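You operate a simulated robot arm through the tools that you are given. There is no shell and no other tool. Be economical: measure what you need, move in short steps, check, and stop when the job is done.

The job below is to be done with a simulated two-armed robot. You get a single attempt, and the scene is never put back.

Task
Take the lid off the jar on the top of the purple counter and lay it down there. Take the purple stopper on the top of the long table and put it away on the top of the purple counter. Put the S order card from the top of the long table on the top of the white bench and the L order card on the counter end of the long table. Stack the bead bag labelled "363" from the top of the long table on top of the bead bag labelled "364". Take the white stopper and put it on the upper right shelf of the orange bench. Open the right yellow drawer, put the scoop from the top of the yellow bench in the inside of the right yellow drawer, then shut the drawer. Any order will do. Set down upright: order card.

It is judged by the outcome, as a careful person would: the job done as asked, and still so three seconds after it is handed in. It fails if anything else is knocked over, pushed out of place, dropped, spilled or broken. Lids that push on must go on centred and level and be pressed home; caps that screw on are set level and turned clockwise until they are tight.

Robot
Two 7-joint arms with two-finger parallel grippers on one trunk, on a base that drives. Base frame: it is fixed to the floor where the robot stands at the start and does not move with it; the origin is under the middle of the robot, x ahead of it, y to its left, z up; the surface under the hand at the start is at about z = 86. Units: cm, degrees, N and s.
The left shoulder is at the start at [3, 11.9, 98.5], the right one opposite. With the tool pointing down near the work surface each hand reaches from about 28 to 68 cm from the robot's upright axis, wherever it stands, measured 20 degrees to its own side. Places, roughly: bead bag [-400, 100, 75]; counter end of the long table [-130, 150, 70]; inside of the right yellow drawer [-390, 370, 70]; jar (9x9x13 cm) [50, 0, 90]; order card [-350, 175, 75]; purple stopper (3x3x2 cm) [-310, 120, 70]; right yellow drawer [-390, 370, 70]; scoop [-500, 400, 75]; top of the purple counter [60, 20, 90]; top of the white bench [-290, 380, 80]; upper right shelf of the orange bench [-280, -70, 40]; white stopper (3x3x2 cm) [-450, 190, 70]. Payload 3.43 kg a hand.
The tool frame of a hand sits at the grasp point between the pads (the TCP): z along the fingers, y along the line on which they close. The tips reach 3 cm beyond it. The gripper opens to 9.4 cm. The fingers are 2.8 cm wide and 1 cm thick; the gripper's body (5 by 9.6 cm) begins 5.5 cm behind the TCP.
Orientation is that of the tool frame in the base frame, as a unit quaternion [w, x, y, z]. With the fingers straight down and closing along the base's y, the tool's x points along the base's -x, its y along +y and its z along -z.

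Tools
- The arms move only by the tool drive_tool. It takes "left_moves", "right_moves" or both (then of equal length, played together; a hand with none holds still); each is a list of rows, each a list of 2 entries, a list of its own where there are three numbers: the shift along the base's x, y, z in m, then the turn, a rotation vector about the base's x, y, z in rad. In form: [[[dx, dy, dz], [ax, ay, az]], ...]. A call has 1 to 8 rows; each row is the pose to reach, as a shift and turn from the pose commanded when the call began. "left_claw" and "right_claw" are, for a hand that has rows, the gripper command, from -1 (fully open) to 1 (shut), values between in proportion, set as the call begins (left out, the last holds). Each row takes 0.2 s and may step no farther than 5 cm and 8.6 degrees from the row before; otherwise, or with a gripper value out of range, the whole call is refused. A pose out of reach is approached as far as the arm can. The call stops where the force on the tool passes 40 N (or 10 N more than at its start, if that is more) or the arm is blocked; 0.2 s more then pass. Each finger travels about 7.2 cm/s and halts on what it meets, pressing with about 43 N; the grip force reading is that of the motor and also rises with nothing between the fingers. The clock runs only during rows and for 0.2 s after the last one: add rows that repeat a pose to give the fingers time. It gives the time, the measured TCP pose, the force on the tool (base axes), the opening and the grip force at its end, in the units of the frame above (readings bear some noise), with the torque about the TCP (base axes, N m) and any sound that the robot's microphone picked up.
- Cameras (640 x 400 px; columns grow to the right, rows downward): "scene" is now at [4.1, -2.11, 168.01]; the picture's right is [-0.21, -0.98, 0.00], its down [-0.81, 0.17, -0.56] and it looks along [0.55, -0.12, -0.83] (base axes); focal length 270 px, centre (320, 200). "left" rides on the left gripper at [7.6, -1.4, -10.2] in its tool frame; the picture's right is [0.18, 0.98, 0.00], its down [-0.75, 0.14, -0.64] and it looks along [-0.63, 0.12, 0.77] (tool axes); focal length 243 px, centre (320, 200). "right" rides on the right gripper at [7.6, 1.4, -10.2] in its tool frame; the picture's right is [-0.18, 0.98, 0.00], its down [-0.75, -0.14, -0.64] and it looks along [-0.63, -0.12, 0.77] (tool axes); focal length 243 px, centre (320, 200). There is no depth. A picture from a camera that has moved, and an enlarged one, comes with that camera's place and axes in the base frame and with its lens. The place of the scene camera against the robot may be out by one fixed shift of up to 1.2 cm in any direction.
- snapshot(camera): a new picture of that camera. No time passes.
- raise_lower(by): slides the trunk up (or, below 0, down) by that many cm; the arms and the scene camera ride with it, the base frame stays. It gives what a move gives, with no picture.
- steer(legs): drives the robot by 1 to 6 legs, each [ahead, turn to the left] in cm and degrees, along the robot's own axes; the way and the turn of a leg run together, so that a leg with both is an arc; at most 150 cm and 180 degrees a leg. The arms and the cameras ride along, it lands a little off, and it stops where it bumps. It gives what a move gives.
- pan_tilt(pan, tilt): turns the head with the scene camera to pan (to the left, within 143 degrees either way) and tilt (down, from -29 to 69), counted from straight ahead of the robot. It gives what a move gives.
- inspect(camera, box): a new picture of the part [left, top, right, bottom] of that camera's present view, enlarged. No time passes.
- hand_in(): hands the job in; it is judged then, once.

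Go step by step. Nothing tells you exact positions but the pictures and the camera data: compare them with the known pose of the tool, close in by small moves and look again before you grip or let go. The budget is 217 turns and 208 pictures, counting those below and the enlarged ones. Unless the task says otherwise, let go and move clear before handing in, and close with one line.

The tools are called after "Call:" as a command line: name --argument value ..., lists and objects as JSON in quotes. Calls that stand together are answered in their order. drive_tool: Moves the arms, as the interface text tells. Its arguments: {"type":"object","properties":{"left_moves":{"type":"array"},"left_claw":{"type":"number"},"right_moves":{"type":"array"},"right_claw":{"type":"number"}},"required":[]} The other tools are called the same way: raise_lower (by) slides the trunk up or down; steer (legs) drives the base; pan_tilt (pan, tilt) turns the head that bears the scene camera; snapshot (camera) takes a picture; inspect (camera, box) takes an enlarged picture of a part of a camera's view; hand_in () hands the job in.

At the start:

```text
clock: 0.0
left_ee_pos: [49.2, 19.4, 114.3]
left_tool_rot: [0.0, -0.001, 1.0, 0.0]
left_wrist_force: [0.5, -1.2, -1.2]
left_moment: [0.01, -0.02, -0.02]
left_gripper_width: 9.41
left_grasp_force: 0.0
right_ee_pos: [34.99, -9.77, 121.61]
right_tool_rot: [0.0, -0.001, 1.0, 0.0]
right_wrist_force: [0.4, 0.3, -0.5]
right_moment: [0.01, -0.01, 0.04]
right_gripper_width: 9.39
right_grasp_force: 0.0
trunk travel left (down, up): [-25.0, 16.0]
robot x, y, heading: [-0.08, -0.03, -0.0]
head pan, tilt: [-12.1, 56.0]
```

scene: 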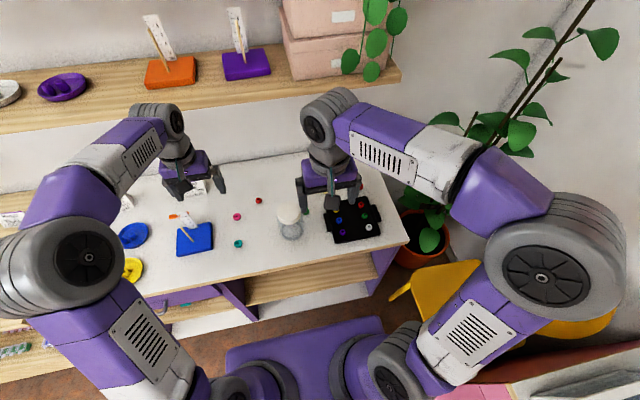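
right: 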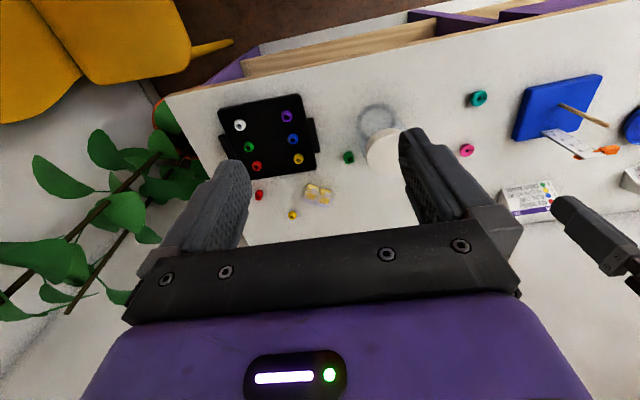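
left: 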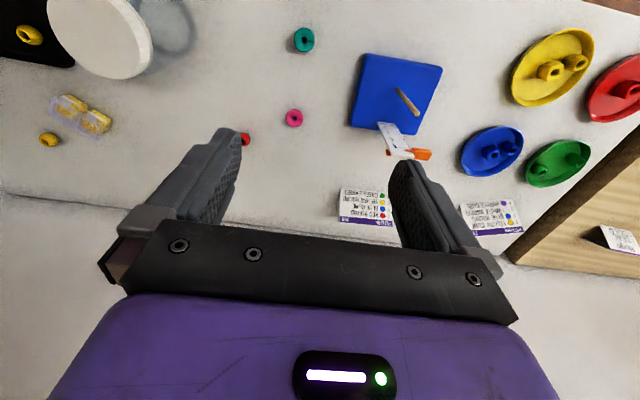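

The jar with a white lid stands near [46.5, -2.2], by two cameras. I look closer at it first.

Call:
inspect --camera "scene" --box '[220, 170, 400, 280]'

Call:
inspect --camera "right" --box '[210, 80, 450, 230]'

```text
3.56 times, centred on (310, 225) of scene
camera zoom: at [4.1, -2.11, 168.01], right [-0.21, -0.98, 0.0], down [-0.81, 0.17, -0.56], along [0.55, -0.12, -0.83], focal length 959 px, centre (356, 111)
```

zoom: 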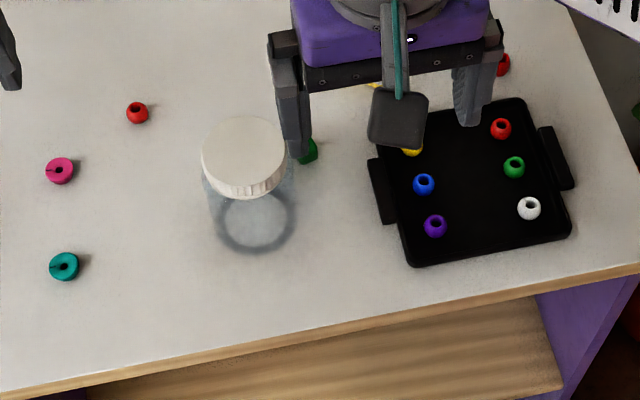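

```text
2.67 times, centred on (330, 155) of right
camera zoom: at [27.39, -8.39, 131.91], right [0.18, 0.98, 0.0], down [0.75, -0.14, 0.64], along [0.63, -0.12, -0.77], focal length 647 px, centre (293, 320)
```

zoom: 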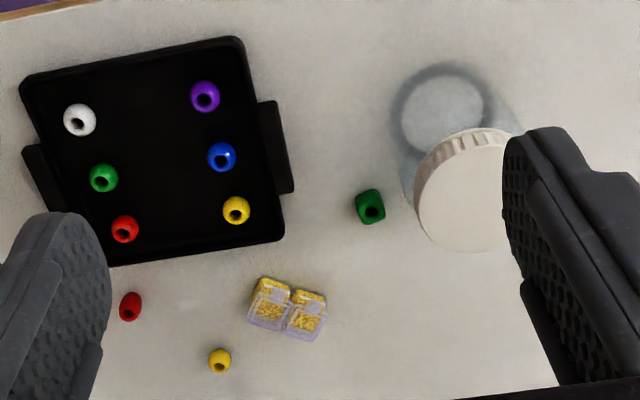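

The lid is ribbed, about 7 cm wide. I bring the right hand above it.

Call:
drive_tool --right_moves '[[[0.03, 0.02, -0.02], [0, 0, 0]], [[0.06, 0.04, -0.045], [0, 0, 0]], [[0.09, 0.06, -0.07], [0, 0, 0]], [[0.115, 0.076, -0.1], [0, 0, 0]], [[0.115, 0.076, -0.12], [0, 0, 0]]]' --right_claw -1

Call:
snapshot --camera "right"

Call:
snapshot --camera "left"

Call:
snapshot --camera "scene"

```text
clock: 1.2
left_ee_pos: [49.32, 19.49, 114.45]
left_tool_rot: [0.001, 0.0, 1.0, 0.0]
left_wrist_force: [-0.5, -0.1, -0.1]
left_moment: [0.04, -0.01, -0.03]
left_gripper_width: 9.41
left_grasp_force: 0.1
right_ee_pos: [46.5, -2.3, 109.68]
right_tool_rot: [0.0, 0.0, 1.0, 0.0]
right_wrist_force: [0.4, 0.7, -0.3]
right_moment: [0.01, 0.01, 0.02]
right_gripper_width: 9.4
right_grasp_force: 0.0
trunk travel left (down, up): [-25.0, 16.0]
robot x, y, heading: [0.15, 0.02, -0.0]
head pan, tilt: [-12.1, 56.0]
```

```text
202 pictures are left
camera right: at [38.84, -0.92, 119.88], right [0.18, 0.98, 0.0], down [0.75, -0.14, 0.64], along [0.63, -0.12, -0.77], focal length 243 px, centre (320, 200)
```

right: 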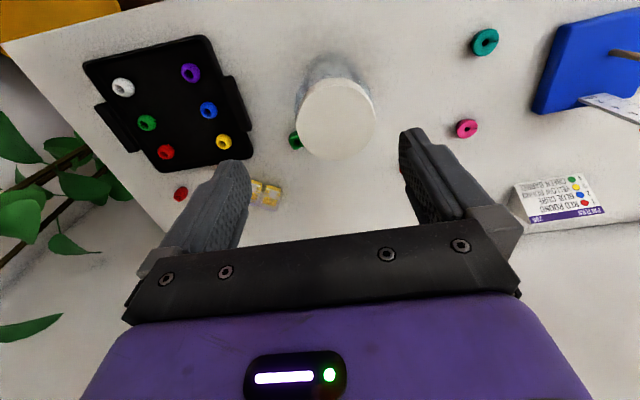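

```text
201 pictures are left
camera left: at [41.53, 17.92, 124.66], right [-0.18, 0.98, 0.0], down [0.75, 0.14, 0.64], along [0.63, 0.12, -0.77], focal length 243 px, centre (320, 200)
```

left: 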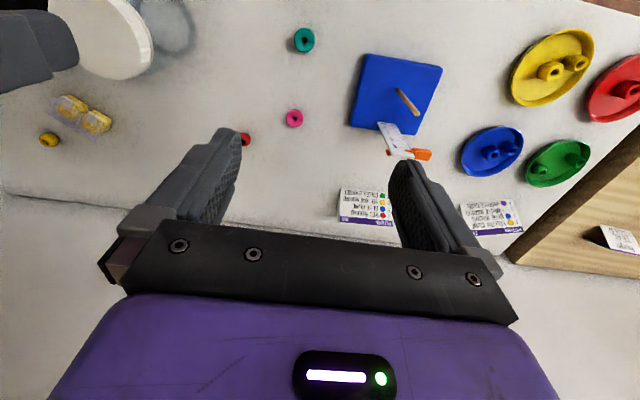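

```text
200 pictures are left
camera scene: at [4.05, -2.16, 168.01], right [-0.21, -0.98, 0.0], down [-0.81, 0.17, -0.56], along [0.55, -0.12, -0.83], focal length 270 px, centre (320, 200)
```

scene: 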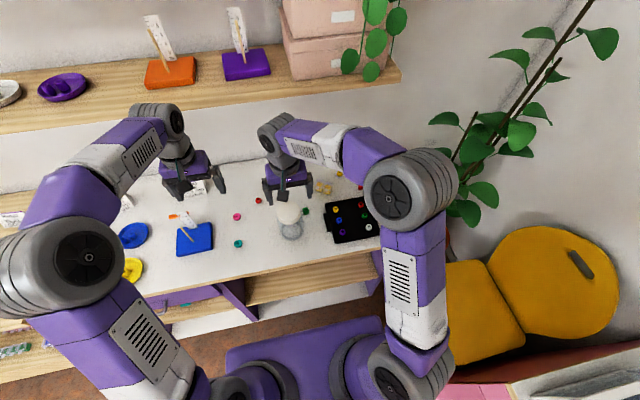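

The lid centre comes out near [47.2, -1.2], top about z = 99. I shift and go lower, then look again.

Call:
drive_tool --right_moves '[[[0.006, 0.011, 0], [0, 0, 0]], [[0.006, 0.011, -0.03], [0, 0, 0]], [[0.006, 0.011, -0.055], [0, 0, 0]], [[0.006, 0.011, -0.055], [0, 0, 0]]]'

Call:
snapshot --camera "right"

Call:
inspect --camera "scene" --box '[240, 160, 350, 250]'

```text
clock: 2.2
left_ee_pos: [49.26, 19.5, 114.42]
left_tool_rot: [0.0, 0.0, 1.0, 0.001]
left_wrist_force: [-0.9, -0.9, 0.5]
left_moment: [-0.01, -0.02, 0.01]
left_gripper_width: 9.42
left_grasp_force: 0.0
right_ee_pos: [47.12, -1.13, 104.25]
right_tool_rot: [0.0, 0.0, 1.0, 0.0]
right_wrist_force: [-0.7, 1.2, -0.4]
right_moment: [0.0, -0.01, 0.01]
right_gripper_width: 9.41
right_grasp_force: 0.0
trunk travel left (down, up): [-25.0, 16.0]
robot x, y, heading: [-0.11, 0.47, 0.2]
head pan, tilt: [-12.1, 56.0]
```

```text
199 pictures are left
camera right: at [39.52, 0.3, 114.52], right [0.18, 0.98, 0.0], down [0.75, -0.14, 0.64], along [0.63, -0.12, -0.77], focal length 243 px, centre (320, 200)
```

right: 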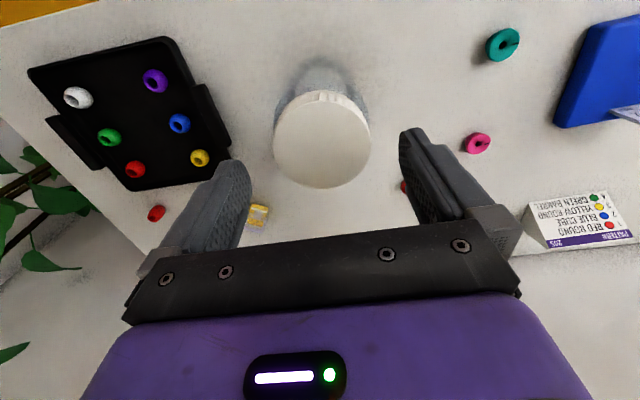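

```text
4.44 times, centred on (295, 205) of scene
camera zoom: at [4.07, -2.13, 168.01], right [-0.21, -0.98, 0.0], down [-0.81, 0.17, -0.56], along [0.55, -0.12, -0.83], focal length 1199 px, centre (431, 178)
```

zoom: 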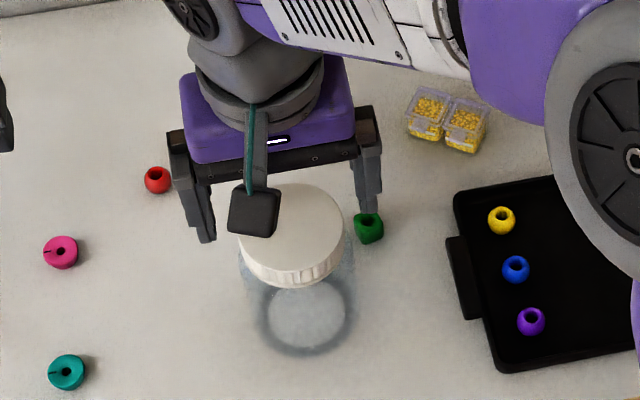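

The hand is centred over the lid (6.6 cm wide). Down so the tips cover the rim, then close gently.

Call:
drive_tool --right_moves '[[[0, 0, -0.02], [0, 0, 0]], [[0, 0, -0.04], [0, 0, 0]], [[0, 0, -0.04], [0, 0, 0]]]'

Call:
snapshot --camera "right"

Call:
inspect --camera "left" --box '[0, 0, 240, 150]'

```text
clock: 3.0
left_ee_pos: [49.37, 19.42, 114.35]
left_tool_rot: [0.0, 0.0, 1.0, 0.0]
left_wrist_force: [-1.3, -0.1, 0.2]
left_moment: [0.04, 0.01, 0.04]
left_gripper_width: 9.39
left_grasp_force: 0.1
right_ee_pos: [47.15, -1.16, 100.16]
right_tool_rot: [0.0, 0.0, 1.0, 0.001]
right_wrist_force: [0.0, 0.7, -0.3]
right_moment: [0.0, 0.0, -0.04]
right_gripper_width: 9.41
right_grasp_force: 0.0
trunk travel left (down, up): [-25.0, 16.0]
robot x, y, heading: [0.14, 0.06, 0.4]
head pan, tilt: [-12.1, 56.0]
```

```text
197 pictures are left
camera right: at [39.54, 0.3, 110.53], right [0.18, 0.98, 0.0], down [0.75, -0.14, 0.64], along [0.63, -0.12, -0.77], focal length 243 px, centre (320, 200)
```

right: 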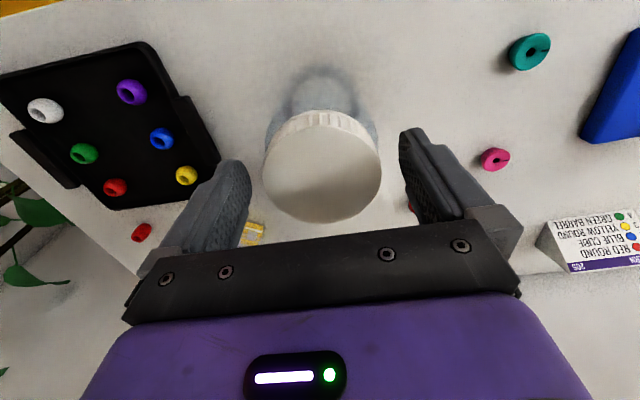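

```text
2.67 times, centred on (120, 75) of left
camera zoom: at [41.55, 17.96, 124.64], right [-0.18, 0.98, 0.0], down [0.75, 0.14, 0.64], along [0.63, 0.12, -0.77], focal length 647 px, centre (853, 533)
```

zoom: 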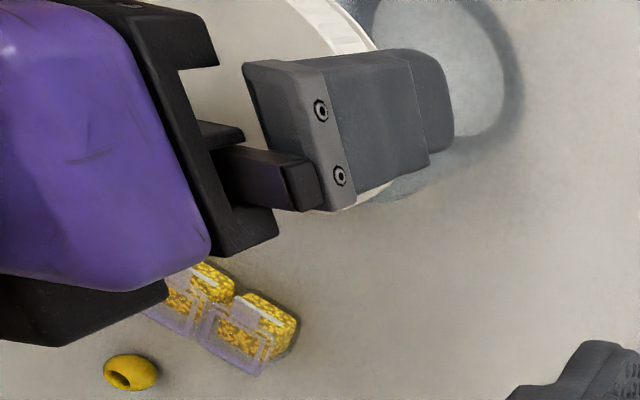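

Aligned. Lower slightly and close on the lid rim.

Call:
drive_tool --right_moves '[[[0, 0, -0.007], [0, 0, 0]], [[0, 0, -0.007], [0, 0, 0]]]'

Call:
drive_tool --right_moves '[[[0, 0, 0], [0, 0, 0]], [[0, 0, 0], [0, 0, 0]], [[0, 0, 0], [0, 0, 0]], [[0, 0, 0], [0, 0, 0]]]' --right_claw 1

Call:
snapshot --camera "right"

```text
clock: 3.6
left_ee_pos: [49.21, 19.55, 114.41]
left_tool_rot: [0.001, 0.0, 1.0, 0.0]
left_wrist_force: [-0.3, 0.4, 0.5]
left_moment: [0.0, -0.02, 0.01]
left_gripper_width: 9.38
left_grasp_force: 0.1
right_ee_pos: [47.17, -1.1, 99.65]
right_tool_rot: [0.0, 0.0, 1.0, 0.0]
right_wrist_force: [-0.1, -0.2, 0.1]
right_moment: [-0.02, 0.01, -0.02]
right_gripper_width: 9.4
right_grasp_force: 0.1
trunk travel left (down, up): [-25.0, 16.0]
robot x, y, heading: [-0.04, -0.3, 0.1]
head pan, tilt: [-12.1, 56.0]
```

```text
clock: 4.6
left_ee_pos: [49.26, 19.52, 114.42]
left_tool_rot: [-0.001, 0.0, 1.0, 0.0]
left_wrist_force: [1.3, -0.6, -0.2]
left_moment: [0.02, 0.01, -0.03]
left_gripper_width: 9.4
left_grasp_force: 0.1
right_ee_pos: [47.12, -1.14, 99.6]
right_tool_rot: [-0.001, 0.0, 1.0, 0.0]
right_wrist_force: [-0.3, 0.1, 0.5]
right_moment: [-0.01, 0.03, -0.02]
right_gripper_width: 6.87
right_grasp_force: 42.5
trunk travel left (down, up): [-25.0, 16.0]
robot x, y, heading: [-0.22, -0.12, -0.1]
head pan, tilt: [-12.1, 56.0]
```

```text
195 pictures are left
camera right: at [39.57, 0.3, 109.79], right [0.18, 0.98, 0.0], down [0.75, -0.14, 0.64], along [0.63, -0.12, -0.77], focal length 243 px, centre (320, 200)
```

right: 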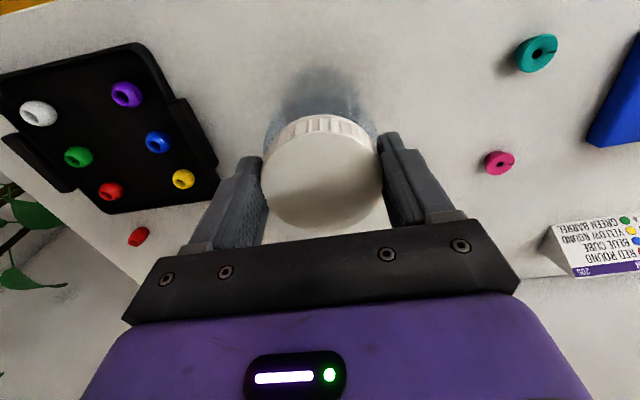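

The lid is held. I test a counter-clockwise turn of about 26 degrees and read torque.

Call:
drive_tool --right_moves '[[[0, 0, 0], [0, 0, 0.14]], [[0, 0, 0], [0, 0, 0.28]], [[0, 0, 0], [0, 0, 0.42]]]'

Call:
snapshot --camera "right"

```text
clock: 5.4
left_ee_pos: [49.26, 19.63, 114.35]
left_tool_rot: [0.0, 0.0, 1.0, 0.0]
left_wrist_force: [0.0, -0.3, -0.1]
left_moment: [0.01, -0.03, 0.0]
left_gripper_width: 9.39
left_grasp_force: 0.1
right_ee_pos: [47.19, -1.12, 99.51]
right_tool_rot: [0.0, -0.21, 0.978, 0.0]
right_wrist_force: [2.1, 3.0, 1.7]
right_moment: [0.24, -0.09, -0.02]
right_gripper_width: 6.86
right_grasp_force: 43.1
trunk travel left (down, up): [-25.0, 16.0]
robot x, y, heading: [0.1, -0.17, -0.1]
head pan, tilt: [-12.1, 56.0]
```

```text
194 pictures are left
camera right: at [39.68, -2.89, 109.75], right [-0.24, 0.97, 0.0], down [0.74, 0.18, 0.64], along [0.62, 0.15, -0.77], focal length 243 px, centre (320, 200)
```

right: 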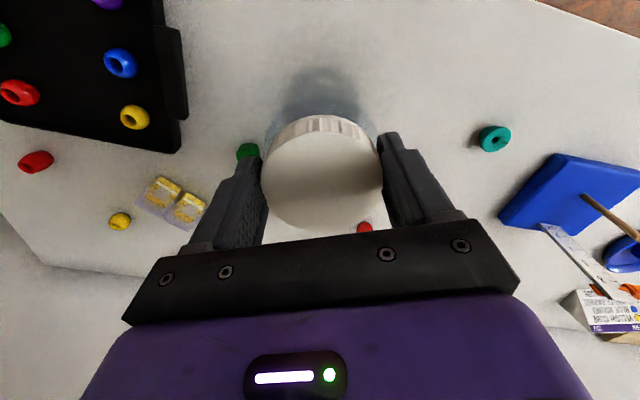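

Hardly any torque. I try a small lift to see whether the lid comes free or the jar rises with it.

Call:
drive_tool --right_moves '[[[0, 0, 0.005], [0, 0, 0]], [[0, 0, 0.01], [0, 0, 0]], [[0, 0, 0.015], [0, 0, 0]]]'

Call:
snapshot --camera "right"

Call:
inspect --camera "scene" --box '[240, 160, 350, 250]'

```text
clock: 6.2
left_ee_pos: [49.25, 19.54, 114.32]
left_tool_rot: [0.0, 0.0, 1.0, 0.0]
left_wrist_force: [-0.5, -0.1, 0.1]
left_moment: [0.01, -0.01, -0.04]
left_gripper_width: 9.39
left_grasp_force: 0.1
right_ee_pos: [47.18, -1.14, 100.94]
right_tool_rot: [0.0, -0.208, 0.978, 0.0]
right_wrist_force: [0.8, 0.3, -1.5]
right_moment: [0.01, -0.01, -0.03]
right_gripper_width: 6.89
right_grasp_force: 43.0
trunk travel left (down, up): [-25.0, 16.0]
robot x, y, heading: [-0.06, 0.08, 0.0]
head pan, tilt: [-12.1, 56.0]
```

```text
193 pictures are left
camera right: at [39.63, -2.98, 111.2], right [-0.23, 0.97, 0.0], down [0.75, 0.18, 0.64], along [0.62, 0.15, -0.77], focal length 243 px, centre (320, 200)
```

right: 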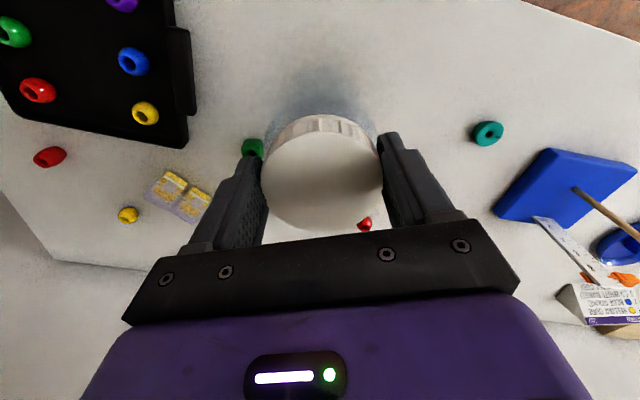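

```text
4.44 times, centred on (295, 205) of scene
camera zoom: at [4.11, -2.12, 168.01], right [-0.21, -0.98, 0.0], down [-0.81, 0.17, -0.56], along [0.55, -0.12, -0.83], focal length 1199 px, centre (431, 178)
```

zoom: 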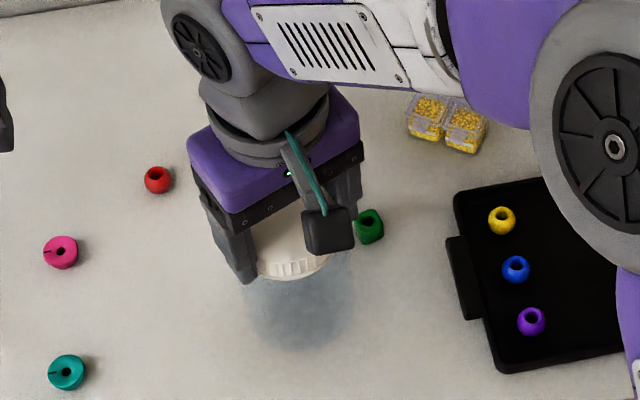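

The jar lifts with the lid, so it must be held by the left hand while I unscrew it. I raise the jar a little more in the right hand, pre-turn it clockwise, and bring the left hand to a near-horizontal pose from the +y side.

Call:
drive_tool --right_moves '[[[0, 0, 0.02], [0, 0, 0]], [[0, 0, 0.05], [0, 0, -0.14]], [[0, 0, 0.05], [0, 0, -0.28]], [[0, 0, 0.05], [0, 0, -0.42]], [[0, 0, 0.05], [0, 0, -0.56]], [[0, 0, 0.05], [0, 0, -0.7]], [[0, 0, 0.05], [0, 0, -0.84]]]' --left_moves '[[[0, 0.01, 0], [-0.073, -0.073, -0.104]], [[0, 0.02, 0], [-0.146, -0.146, -0.208]], [[0, 0.03, 0], [-0.219, -0.219, -0.312]], [[0, 0.03, 0], [-0.292, -0.292, -0.416]], [[0, 0.03, 0], [-0.365, -0.365, -0.52]], [[0, 0.03, 0], [-0.438, -0.438, -0.624]], [[0, 0.03, 0], [-0.511, -0.511, -0.728]]]'

Call:
snapshot --camera "scene"

```text
clock: 7.8
left_ee_pos: [49.21, 22.52, 114.4]
left_tool_rot: [0.245, 0.348, 0.871, -0.245]
left_wrist_force: [0.3, -0.2, 0.0]
left_moment: [0.02, 0.02, 0.0]
left_gripper_width: 9.41
left_grasp_force: 0.1
right_ee_pos: [47.12, -1.18, 105.71]
right_tool_rot: [0.0, 0.209, 0.978, 0.0]
right_wrist_force: [0.5, 0.2, -2.5]
right_moment: [0.01, -0.02, 0.01]
right_gripper_width: 6.88
right_grasp_force: 43.7
trunk travel left (down, up): [-25.0, 16.0]
robot x, y, heading: [0.12, 0.08, 0.1]
head pan, tilt: [-12.1, 56.0]
```

```text
191 pictures are left
camera scene: at [4.15, -2.05, 168.01], right [-0.21, -0.98, 0.0], down [-0.81, 0.17, -0.56], along [0.55, -0.12, -0.83], focal length 270 px, centre (320, 200)
```

scene: 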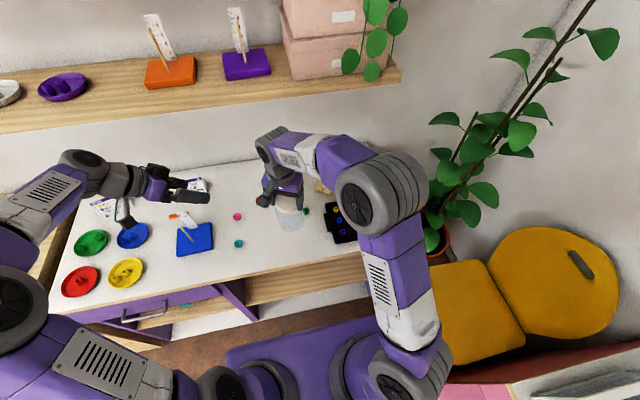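

Going as planned; I finish the turn of both hands.

Call:
drive_tool --right_moves '[[[0, 0, 0], [0, 0, -0.14]], [[0, 0, 0], [0, 0, -0.28]], [[0, 0, 0], [0, 0, -0.42]], [[0, 0, 0], [0, 0, -0.56]], [[0, 0, 0], [0, 0, -0.56]], [[0, 0, 0], [0, 0, -0.56]]]' --left_moves '[[[0, 0, 0], [-0.073, -0.073, -0.104]], [[0, 0, 0], [-0.146, -0.146, -0.208]], [[0, 0, 0], [-0.219, -0.219, -0.312]], [[-0.01, 0, -0.03], [-0.292, -0.292, -0.416]], [[-0.02, 0, -0.07], [-0.365, -0.365, -0.52]], [[-0.021, 0, -0.11], [-0.438, -0.438, -0.624]]]'

Call:
snapshot --camera "scene"

Call:
snapshot --camera "left"

Call:
snapshot --camera "right"

```text
clock: 9.2
left_ee_pos: [47.15, 22.44, 103.32]
left_tool_rot: [0.407, 0.578, 0.579, -0.406]
left_wrist_force: [-0.1, -1.0, -0.2]
left_moment: [0.0, 0.0, -0.03]
left_gripper_width: 9.37
left_grasp_force: 0.0
right_ee_pos: [47.12, -1.13, 105.79]
right_tool_rot: [-0.001, 0.471, 0.882, 0.0]
right_wrist_force: [0.2, 0.1, -2.2]
right_moment: [0.0, 0.07, 0.0]
right_gripper_width: 6.86
right_grasp_force: 43.2
trunk travel left (down, up): [-25.0, 16.0]
robot x, y, heading: [0.35, 0.07, -0.2]
head pan, tilt: [-12.1, 56.0]
```

```text
190 pictures are left
camera scene: at [4.25, -2.01, 168.0], right [-0.21, -0.98, 0.0], down [-0.81, 0.17, -0.56], along [0.55, -0.12, -0.83], focal length 270 px, centre (320, 200)
```

scene: 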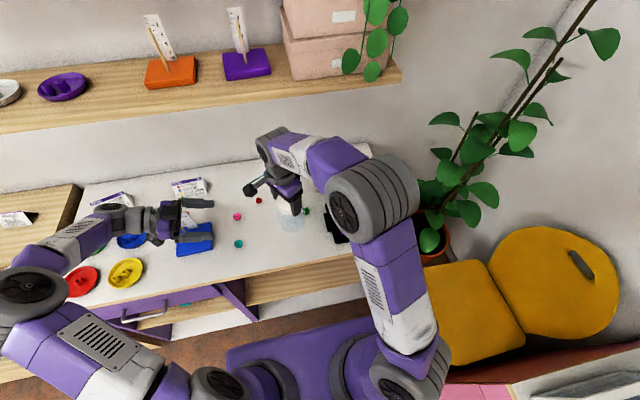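

```text
189 pictures are left
camera left: at [45.74, 34.58, 99.65], right [0.98, 0.06, -0.17], down [0.14, 0.35, 0.93], along [0.12, -0.94, 0.33], focal length 243 px, centre (320, 200)
```

left: 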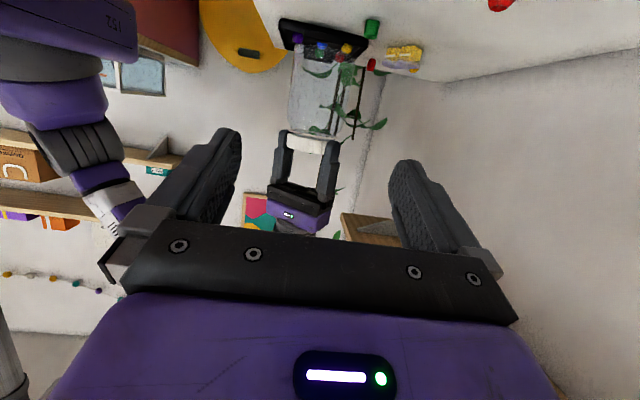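

```text
188 pictures are left
camera right: at [44.17, 6.06, 116.1], right [0.92, 0.39, 0.0], down [0.3, -0.7, 0.64], along [0.25, -0.59, -0.77], focal length 243 px, centre (320, 200)
```

right: 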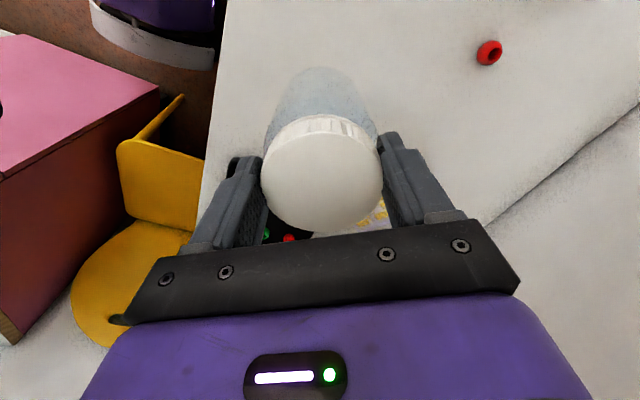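

The left camera now sees the jar upside-down in the picture; I look closer.

Call:
inspect --camera "left" --box '[240, 10, 400, 220]'

```text
1.90 times, centred on (320, 115) of left
camera zoom: at [45.74, 34.58, 99.65], right [0.98, 0.06, -0.17], down [0.14, 0.35, 0.93], along [0.12, -0.94, 0.33], focal length 462 px, centre (320, 362)
```

zoom: 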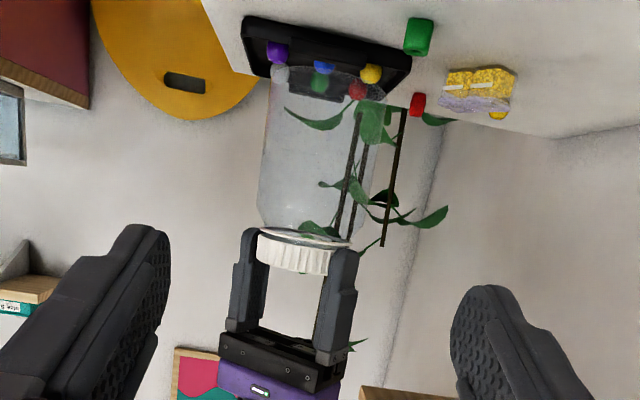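

The jar body is about 8.2–8.5 cm wide. I bring the left hand closer, short of contact, and check alignment.

Call:
drive_tool --left_moves '[[[0.002, -0.02, -0.02], [0, 0, 0]], [[0.004, -0.05, -0.045], [0, 0, 0]], [[0.004, -0.09, -0.055], [0, 0, 0]], [[0.004, -0.12, -0.055], [0, 0, 0]], [[0.004, -0.12, -0.055], [0, 0, 0]]]'

Call:
snapshot --camera "left"

Call:
inspect --camera "scene" --box '[190, 130, 350, 280]'

```text
clock: 10.4
left_ee_pos: [47.68, 10.54, 97.73]
left_tool_rot: [0.406, 0.578, 0.58, -0.406]
left_wrist_force: [0.1, -0.7, 0.1]
left_moment: [0.0, 0.0, -0.01]
left_gripper_width: 9.4
left_grasp_force: 0.0
right_ee_pos: [47.22, -1.15, 105.8]
right_tool_rot: [0.0, 0.47, 0.883, 0.0]
right_wrist_force: [0.1, 1.3, -2.3]
right_moment: [0.0, -0.01, 0.0]
right_gripper_width: 6.87
right_grasp_force: 43.2
trunk travel left (down, up): [-25.0, 16.0]
robot x, y, heading: [0.13, -0.13, 0.1]
head pan, tilt: [-12.1, 56.0]
```

```text
186 pictures are left
camera left: at [46.2, 22.68, 94.13], right [0.98, 0.06, -0.17], down [0.14, 0.35, 0.93], along [0.12, -0.94, 0.33], focal length 243 px, centre (320, 200)
```

left: 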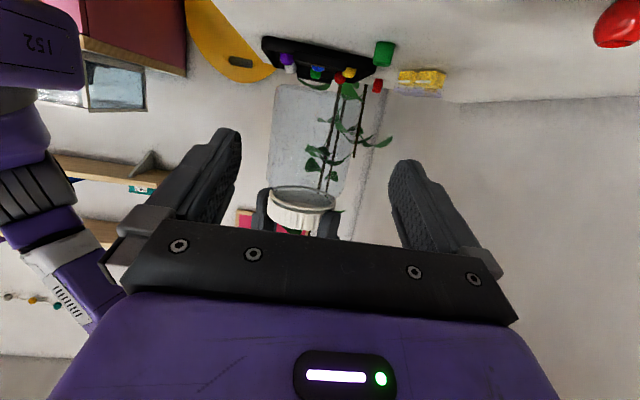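

```text
2.67 times, centred on (270, 205) of scene
camera zoom: at [4.12, -2.08, 168.01], right [-0.21, -0.98, 0.0], down [-0.81, 0.17, -0.56], along [0.55, -0.12, -0.83], focal length 719 px, centre (453, 187)
```

zoom: 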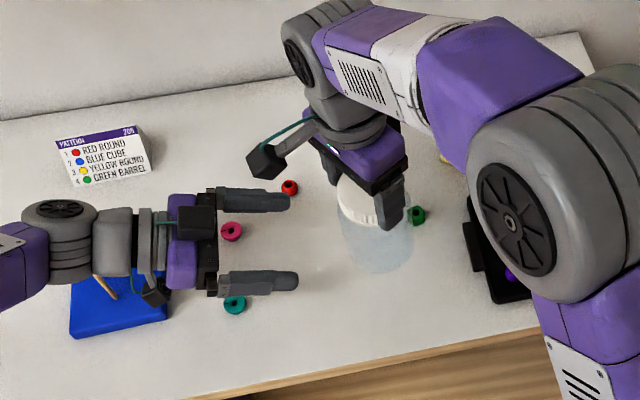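

Call:
inspect --camera "left" --box '[250, 70, 410, 170]'

```text
4.00 times, centred on (330, 120) of left
camera zoom: at [46.2, 22.68, 94.13], right [0.98, 0.06, -0.17], down [0.14, 0.35, 0.93], along [0.12, -0.94, 0.33], focal length 970 px, centre (280, 520)
```

zoom: 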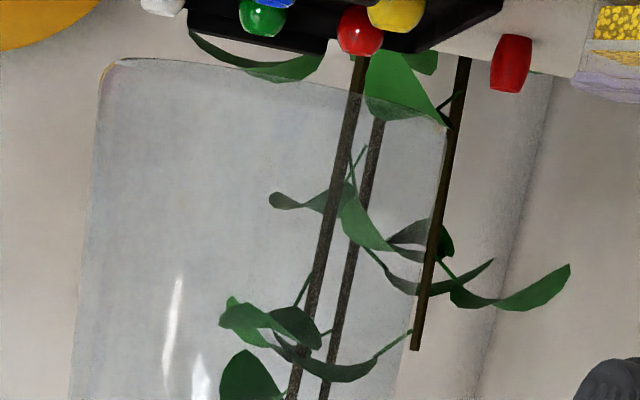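

The jar axis is at x ≈ 47.3 and the body is 7.9 cm wide. I slide the open left fingers around it.

Call:
drive_tool --left_moves '[[[-0.0035, 0, 0], [0, 0, 0]], [[-0.0035, -0.03, 0], [0, 0, 0]], [[-0.0035, -0.06, 0], [0, 0, 0]], [[-0.0035, -0.085, 0], [0, 0, 0]], [[-0.0035, -0.1, 0], [0, 0, 0]], [[-0.0035, -0.1, 0], [0, 0, 0]]]'

Call:
snapshot --camera "left"

Call:
inspect --camera "scene" --box '[190, 130, 350, 280]'

```text
clock: 11.8
left_ee_pos: [47.03, 0.48, 97.92]
left_tool_rot: [0.406, 0.578, 0.579, -0.406]
left_wrist_force: [0.6, -0.3, -0.4]
left_moment: [-0.02, -0.01, -0.01]
left_gripper_width: 9.39
left_grasp_force: 0.0
right_ee_pos: [47.06, -1.16, 105.87]
right_tool_rot: [-0.001, 0.471, 0.882, 0.0]
right_wrist_force: [0.2, -0.4, -2.0]
right_moment: [0.01, 0.0, 0.02]
right_gripper_width: 6.88
right_grasp_force: 43.0
trunk travel left (down, up): [-25.0, 16.0]
robot x, y, heading: [0.18, -0.03, -0.0]
head pan, tilt: [-12.1, 56.0]
```

```text
183 pictures are left
camera left: at [45.65, 12.65, 94.28], right [0.98, 0.06, -0.17], down [0.14, 0.35, 0.93], along [0.12, -0.94, 0.33], focal length 243 px, centre (320, 200)
```

left: 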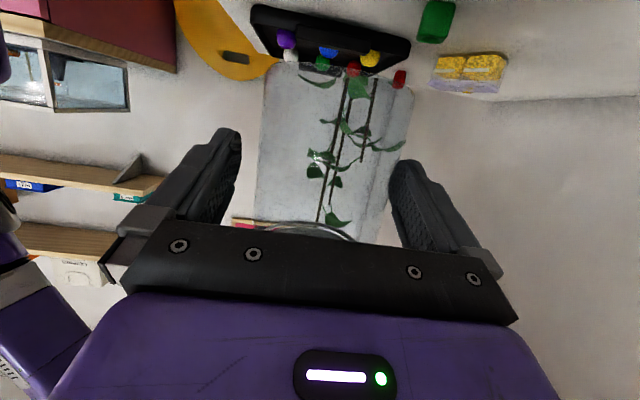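

```text
2.67 times, centred on (270, 205) of scene
camera zoom: at [4.12, -2.1, 168.01], right [-0.21, -0.98, 0.0], down [-0.81, 0.17, -0.56], along [0.55, -0.12, -0.83], focal length 719 px, centre (453, 187)
```

zoom: 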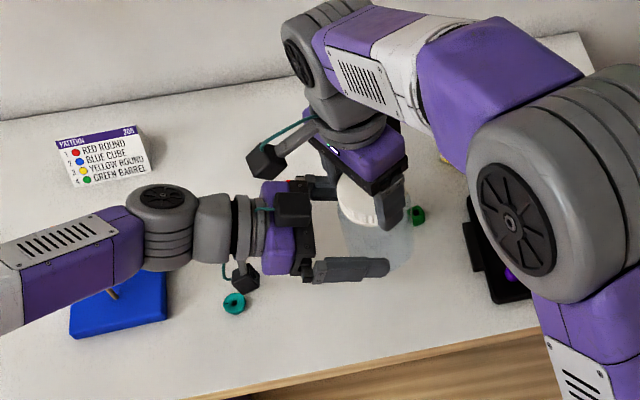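

The jar sits 3 mm to the +x side of centre; I correct this and close the left hand on the jar.

Call:
drive_tool --left_moves '[[[0.003, 0, 0], [0, 0, 0]], [[0.003, 0, 0], [0, 0, 0]]]'

Call:
drive_tool --left_moves '[[[0, 0, 0], [0, 0, 0]], [[0, 0, 0], [0, 0, 0]], [[0, 0, 0], [0, 0, 0]]]' --left_claw 1

Call:
snapshot --camera "left"

```text
clock: 12.4
left_ee_pos: [47.59, 0.53, 98.11]
left_tool_rot: [0.405, 0.579, 0.58, -0.406]
left_wrist_force: [0.3, 0.1, 0.4]
left_moment: [0.02, -0.01, 0.0]
left_gripper_width: 9.39
left_grasp_force: 0.0
right_ee_pos: [47.05, -1.17, 105.89]
right_tool_rot: [0.0, 0.471, 0.882, 0.0]
right_wrist_force: [0.4, -1.2, -1.6]
right_moment: [0.01, 0.02, 0.0]
right_gripper_width: 6.89
right_grasp_force: 43.4
trunk travel left (down, up): [-25.0, 16.0]
robot x, y, heading: [-0.49, -0.56, 0.1]
head pan, tilt: [-12.1, 56.0]
```

```text
clock: 13.2
left_ee_pos: [47.51, 0.55, 98.02]
left_tool_rot: [0.406, 0.578, 0.58, -0.406]
left_wrist_force: [4.1, -0.9, 0.0]
left_moment: [0.07, 0.19, 0.09]
left_gripper_width: 7.99
left_grasp_force: 42.7
right_ee_pos: [47.13, -1.2, 105.84]
right_tool_rot: [0.0, 0.47, 0.883, -0.001]
right_wrist_force: [-5.6, 1.2, -1.4]
right_moment: [0.06, 0.17, -0.05]
right_gripper_width: 6.87
right_grasp_force: 42.9
trunk travel left (down, up): [-25.0, 16.0]
robot x, y, heading: [-0.33, 0.07, -0.2]
head pan, tilt: [-12.1, 56.0]
```

```text
181 pictures are left
camera left: at [45.97, 12.68, 94.3], right [0.98, 0.07, -0.17], down [0.14, 0.35, 0.93], along [0.12, -0.94, 0.33], focal length 243 px, centre (320, 200)
```

left: 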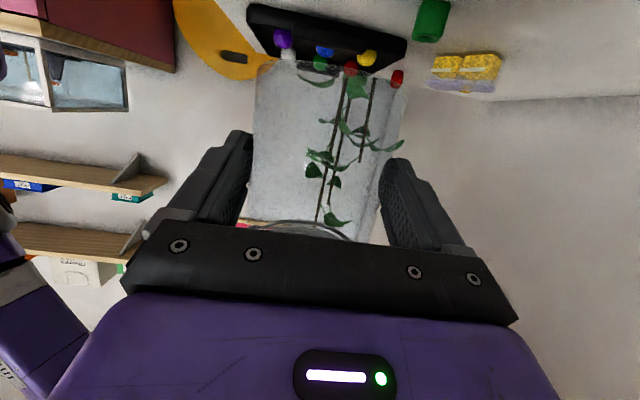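

Both hands hold. Now I twist the lid counter-clockwise in small steps.

Call:
drive_tool --right_moves '[[[0, 0, 0], [0, 0, 0.1]], [[0, 0, 0], [0, 0, 0.2]], [[0, 0, 0], [0, 0, 0.3]]]'

```text
clock: 14.0
left_ee_pos: [47.48, 0.67, 97.99]
left_tool_rot: [0.407, 0.576, 0.582, -0.404]
left_wrist_force: [13.6, 4.7, -0.3]
left_moment: [-0.65, 0.89, 0.34]
left_gripper_width: 8.04
left_grasp_force: 42.7
right_ee_pos: [46.97, -1.22, 105.87]
right_tool_rot: [-0.001, 0.333, 0.943, -0.002]
right_wrist_force: [-15.1, -5.1, -0.6]
right_moment: [0.35, 0.25, -0.13]
right_gripper_width: 6.85
right_grasp_force: 43.4
trunk travel left (down, up): [-25.0, 16.0]
robot x, y, heading: [-0.22, 0.13, 0.1]
head pan, tilt: [-12.1, 56.0]
```

Call:
drive_tool --right_moves '[[[0, 0, 0.002], [0, 0, 0]], [[0, 0, 0.004], [0, 0, 0]], [[0, 0, 0.006], [0, 0, 0]]]'

Call:
inspect --camera "scene" --box '[250, 150, 330, 250]'

Call:
snapshot --camera "right"

```text
clock: 14.8
left_ee_pos: [47.56, 0.38, 98.21]
left_tool_rot: [0.407, 0.578, 0.578, -0.406]
left_wrist_force: [11.8, 10.6, 21.1]
left_moment: [-1.06, 0.75, 0.3]
left_gripper_width: 8.04
left_grasp_force: 43.1
right_ee_pos: [46.8, -1.44, 106.32]
right_tool_rot: [-0.001, 0.334, 0.943, -0.004]
right_wrist_force: [-12.9, -10.6, -24.7]
right_moment: [-0.15, 0.32, -0.14]
right_gripper_width: 6.88
right_grasp_force: 42.5
trunk travel left (down, up): [-25.0, 16.0]
robot x, y, heading: [-0.07, 0.11, 0.0]
head pan, tilt: [-12.1, 56.0]
```

```text
4.00 times, centred on (290, 200) of scene
camera zoom: at [4.12, -2.12, 168.01], right [-0.21, -0.98, 0.0], down [-0.81, 0.17, -0.56], along [0.55, -0.12, -0.83], focal length 1079 px, centre (440, 200)
```

zoom: 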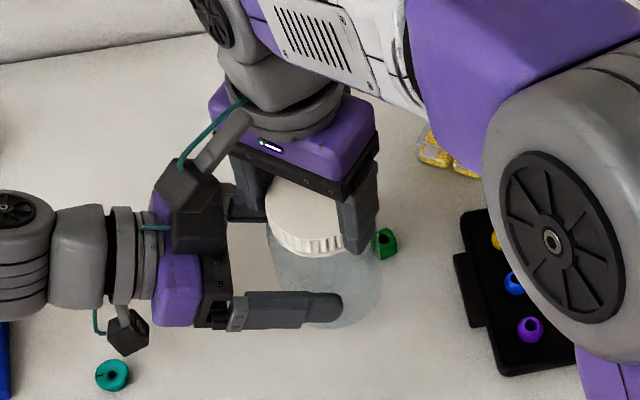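

```text
179 pictures are left
camera right: at [42.02, 4.62, 116.52], right [0.76, 0.65, -0.01], down [0.5, -0.58, 0.64], along [0.41, -0.49, -0.77], focal length 243 px, centre (320, 200)
```

right: 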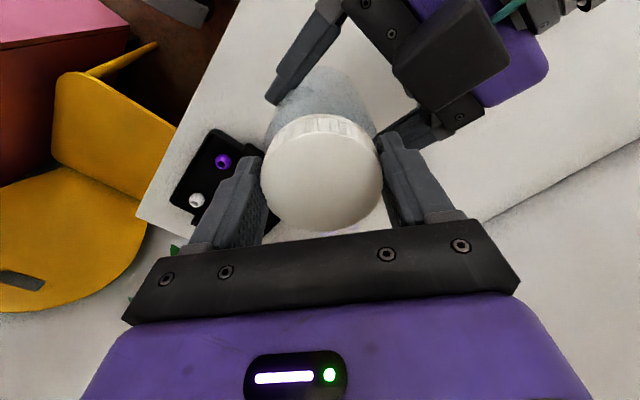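

A straight pull meets 24 N, so it is likely threaded. I release the pull, relieve the side load and keep turning.

Call:
drive_tool --right_moves '[[[-0.003, -0.002, -0.005], [0, 0, 0]], [[-0.005, -0.003, -0.005], [0, 0, 0.1]], [[-0.005, -0.003, -0.005], [0, 0, 0.2]], [[-0.005, -0.003, -0.005], [0, 0, 0.3]], [[-0.005, -0.003, -0.005], [0, 0, 0.4]]]'

Call:
snapshot --camera "right"

```text
clock: 16.0
left_ee_pos: [47.49, 0.49, 97.89]
left_tool_rot: [0.405, 0.579, 0.579, -0.407]
left_wrist_force: [0.8, 12.7, 10.6]
left_moment: [-1.08, 0.03, 0.04]
left_gripper_width: 8.03
left_grasp_force: 42.2
right_ee_pos: [46.57, -1.47, 106.02]
right_tool_rot: [0.001, 0.139, 0.99, 0.0]
right_wrist_force: [-0.3, -12.2, -13.9]
right_moment: [-0.17, 0.13, -0.1]
right_gripper_width: 6.87
right_grasp_force: 42.8
trunk travel left (down, up): [-25.0, 16.0]
robot x, y, heading: [0.3, -0.03, 0.3]
head pan, tilt: [-12.1, 56.0]
```

```text
178 pictures are left
camera right: at [39.75, 1.96, 116.28], right [0.45, 0.89, 0.0], down [0.68, -0.34, 0.64], along [0.57, -0.29, -0.77], focal length 243 px, centre (320, 200)
```

right: 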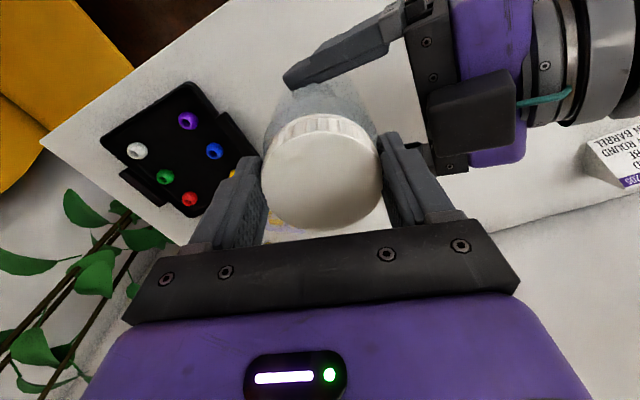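

Call:
drive_tool --right_moves '[[[0, -0.003, -0.003], [0, 0, 0.13]], [[0, -0.003, -0.003], [0, 0, 0.26]], [[0, -0.003, -0.003], [0, 0, 0.39]], [[0, -0.003, -0.003], [0, 0, 0.52]], [[0, -0.003, -0.003], [0, 0, 0.65]], [[0, -0.003, -0.003], [0, 0, 0.78]]]'

Call:
snapshot --camera "right"

Call:
snapshot --camera "left"

```text
clock: 17.4
left_ee_pos: [47.54, 0.69, 97.78]
left_tool_rot: [0.406, 0.578, 0.581, -0.405]
left_wrist_force: [0.2, 17.3, -14.2]
left_moment: [-0.06, -0.34, 0.0]
left_gripper_width: 7.97
left_grasp_force: 43.6
right_ee_pos: [46.63, -1.7, 105.9]
right_tool_rot: [-0.001, -0.247, 0.969, -0.001]
right_wrist_force: [-0.6, -17.2, 11.9]
right_moment: [-1.02, 0.26, -0.1]
right_gripper_width: 6.87
right_grasp_force: 43.4
trunk travel left (down, up): [-25.0, 16.0]
robot x, y, heading: [0.08, 0.06, -0.2]
head pan, tilt: [-12.1, 56.0]
```

```text
177 pictures are left
camera right: at [39.33, -4.2, 116.04], right [-0.31, 0.95, 0.0], down [0.73, 0.24, 0.64], along [0.61, 0.2, -0.77], focal length 243 px, centre (320, 200)
```

right: 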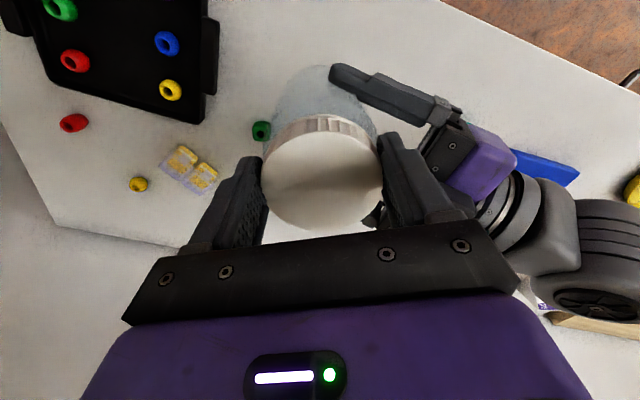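

```text
176 pictures are left
camera left: at [45.94, 12.76, 94.19], right [0.98, 0.07, -0.17], down [0.14, 0.34, 0.93], along [0.12, -0.94, 0.33], focal length 243 px, centre (320, 200)
```

left: 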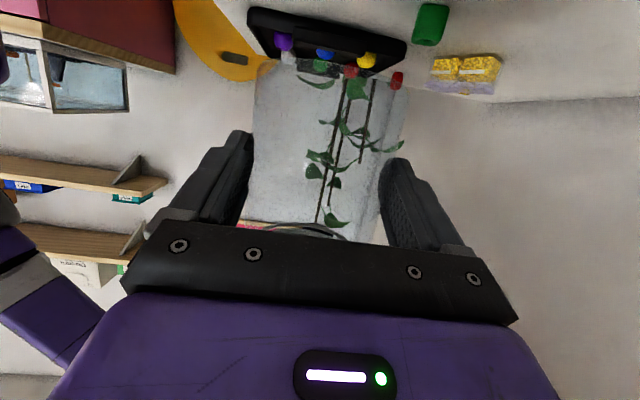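

The lid now pushes upward, as if rising on its thread. I ease the side load and try lifting.

Call:
drive_tool --right_moves '[[[0, -0.003, 0.003], [0, 0, 0]], [[0, -0.004, 0.006], [0, 0, 0]], [[0, -0.004, 0.009], [0, 0, 0]]]'

Call:
snapshot --camera "right"

```text
clock: 18.2
left_ee_pos: [47.35, 0.21, 98.37]
left_tool_rot: [0.407, 0.579, 0.576, -0.41]
left_wrist_force: [-5.8, 3.6, 19.7]
left_moment: [-0.17, 0.1, -0.17]
left_gripper_width: 7.94
left_grasp_force: 42.7
right_ee_pos: [46.63, -2.1, 106.4]
right_tool_rot: [-0.001, -0.248, 0.969, 0.001]
right_wrist_force: [6.3, -4.1, -21.5]
right_moment: [-0.59, -0.41, -0.06]
right_gripper_width: 6.88
right_grasp_force: 43.2
trunk travel left (down, up): [-25.0, 16.0]
robot x, y, heading: [0.41, 0.03, -0.0]
head pan, tilt: [-12.1, 56.0]
```

```text
175 pictures are left
camera right: at [39.27, -4.51, 116.74], right [-0.31, 0.95, 0.0], down [0.73, 0.24, 0.64], along [0.61, 0.2, -0.77], focal length 243 px, centre (320, 200)
```

right: 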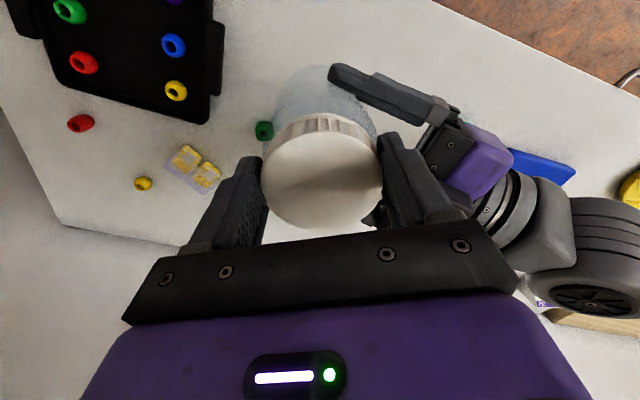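

Turning shows very little torque, so it may be a push-on lid. I pull a bit harder, still straight.

Call:
drive_tool --right_moves '[[[0, 0, 0.003], [0, 0, 0]], [[0, 0, 0.006], [0, 0, 0]], [[0, 0, 0.009], [0, 0, 0]], [[0, 0, 0.012], [0, 0, 0]]]'

Call:
snapshot --camera "right"

Call:
snapshot --camera "left"

```text
clock: 19.2
left_ee_pos: [47.32, 0.33, 98.19]
left_tool_rot: [0.406, 0.58, 0.576, -0.408]
left_wrist_force: [-9.7, -2.5, 27.2]
left_moment: [-0.4, -0.38, -0.27]
left_gripper_width: 7.81
left_grasp_force: 43.1
right_ee_pos: [46.47, -2.22, 107.79]
right_tool_rot: [-0.001, -0.247, 0.969, -0.001]
right_wrist_force: [9.4, 2.8, -29.9]
right_moment: [-0.01, -0.23, -0.01]
right_gripper_width: 6.89
right_grasp_force: 43.0
trunk travel left (down, up): [-25.0, 16.0]
robot x, y, heading: [-0.4, -0.42, 0.0]
head pan, tilt: [-12.1, 56.0]
```

```text
174 pictures are left
camera right: at [39.24, -4.52, 118.04], right [-0.31, 0.95, 0.0], down [0.73, 0.24, 0.64], along [0.61, 0.2, -0.77], focal length 243 px, centre (320, 200)
```

right: 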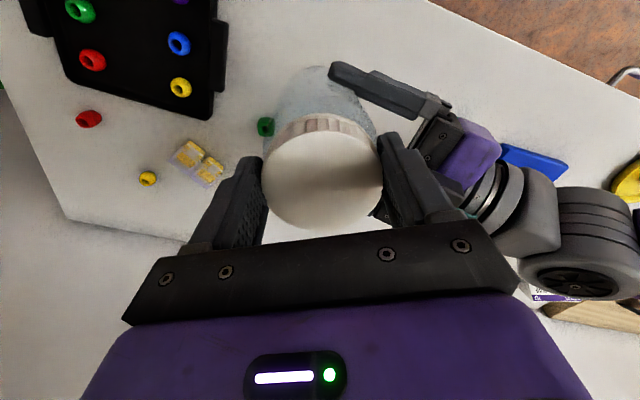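

```text
173 pictures are left
camera left: at [45.98, 12.52, 94.47], right [0.98, 0.06, -0.17], down [0.14, 0.35, 0.93], along [0.12, -0.93, 0.34], focal length 243 px, centre (320, 200)
```

left: 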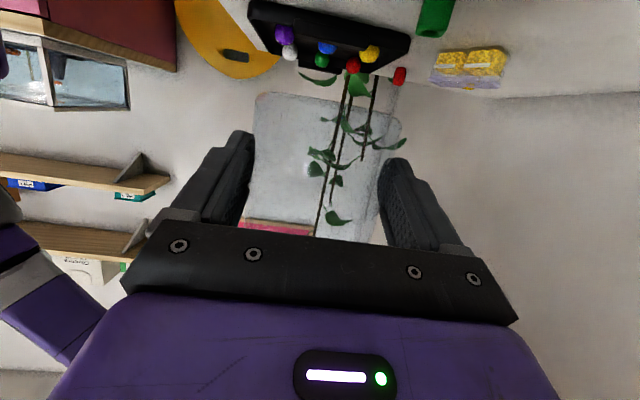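

The jar slid up in the left grip instead, so the lid is threaded. I stop pulling and keep turning counter-clockwise.

Call:
drive_tool --right_moves '[[[0, 0, -0.008], [0, 0, 0]], [[0, 0, -0.008], [0, 0, 0.14]], [[0, 0, -0.008], [0, 0, 0.28]], [[0, 0, -0.008], [0, 0, 0.42]], [[0, 0, -0.008], [0, 0, 0.56]], [[0, 0, -0.008], [0, 0, 0.7]], [[0, 0, -0.008], [0, 0, 0.84]]]'

Call:
inspect --camera "scene" --box '[230, 130, 350, 250]'

Call:
snapshot --camera "right"

```text
clock: 20.8
left_ee_pos: [47.35, 0.67, 97.83]
left_tool_rot: [0.404, 0.58, 0.579, -0.406]
left_wrist_force: [-26.6, 16.1, -16.6]
left_moment: [-0.38, -1.96, -0.58]
left_gripper_width: 7.86
left_grasp_force: 43.3
right_ee_pos: [46.83, -2.36, 107.1]
right_tool_rot: [0.003, -0.62, 0.784, -0.003]
right_wrist_force: [26.0, -17.1, 14.2]
right_moment: [-0.61, -0.67, -0.29]
right_gripper_width: 6.91
right_grasp_force: 43.5
trunk travel left (down, up): [-25.0, 16.0]
robot x, y, heading: [-0.17, 0.18, -0.0]
head pan, tilt: [-12.1, 56.0]
```

```text
3.33 times, centred on (290, 190) of scene
camera zoom: at [4.13, -2.13, 168.01], right [-0.21, -0.98, 0.0], down [-0.81, 0.17, -0.56], along [0.55, -0.12, -0.83], focal length 899 px, centre (420, 233)
```

zoom: 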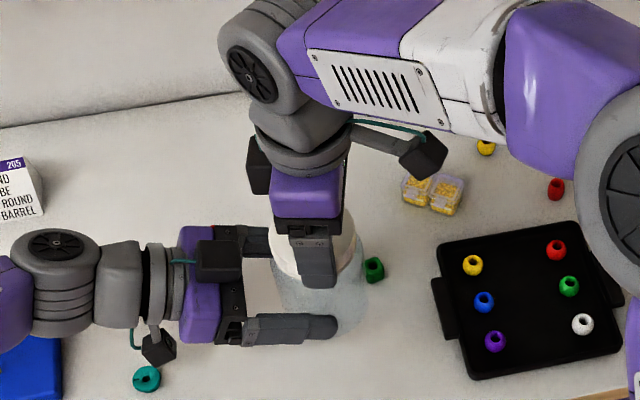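

```text
171 pictures are left
camera right: at [43.66, -9.44, 117.43], right [-0.91, 0.41, -0.01], down [0.3, 0.7, 0.64], along [0.27, 0.59, -0.77], focal length 243 px, centre (320, 200)
```

right: 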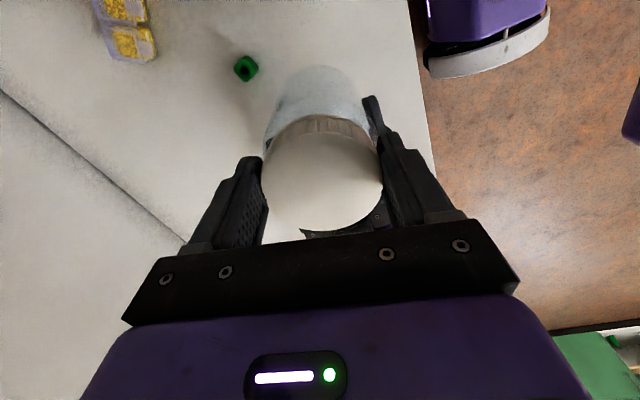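

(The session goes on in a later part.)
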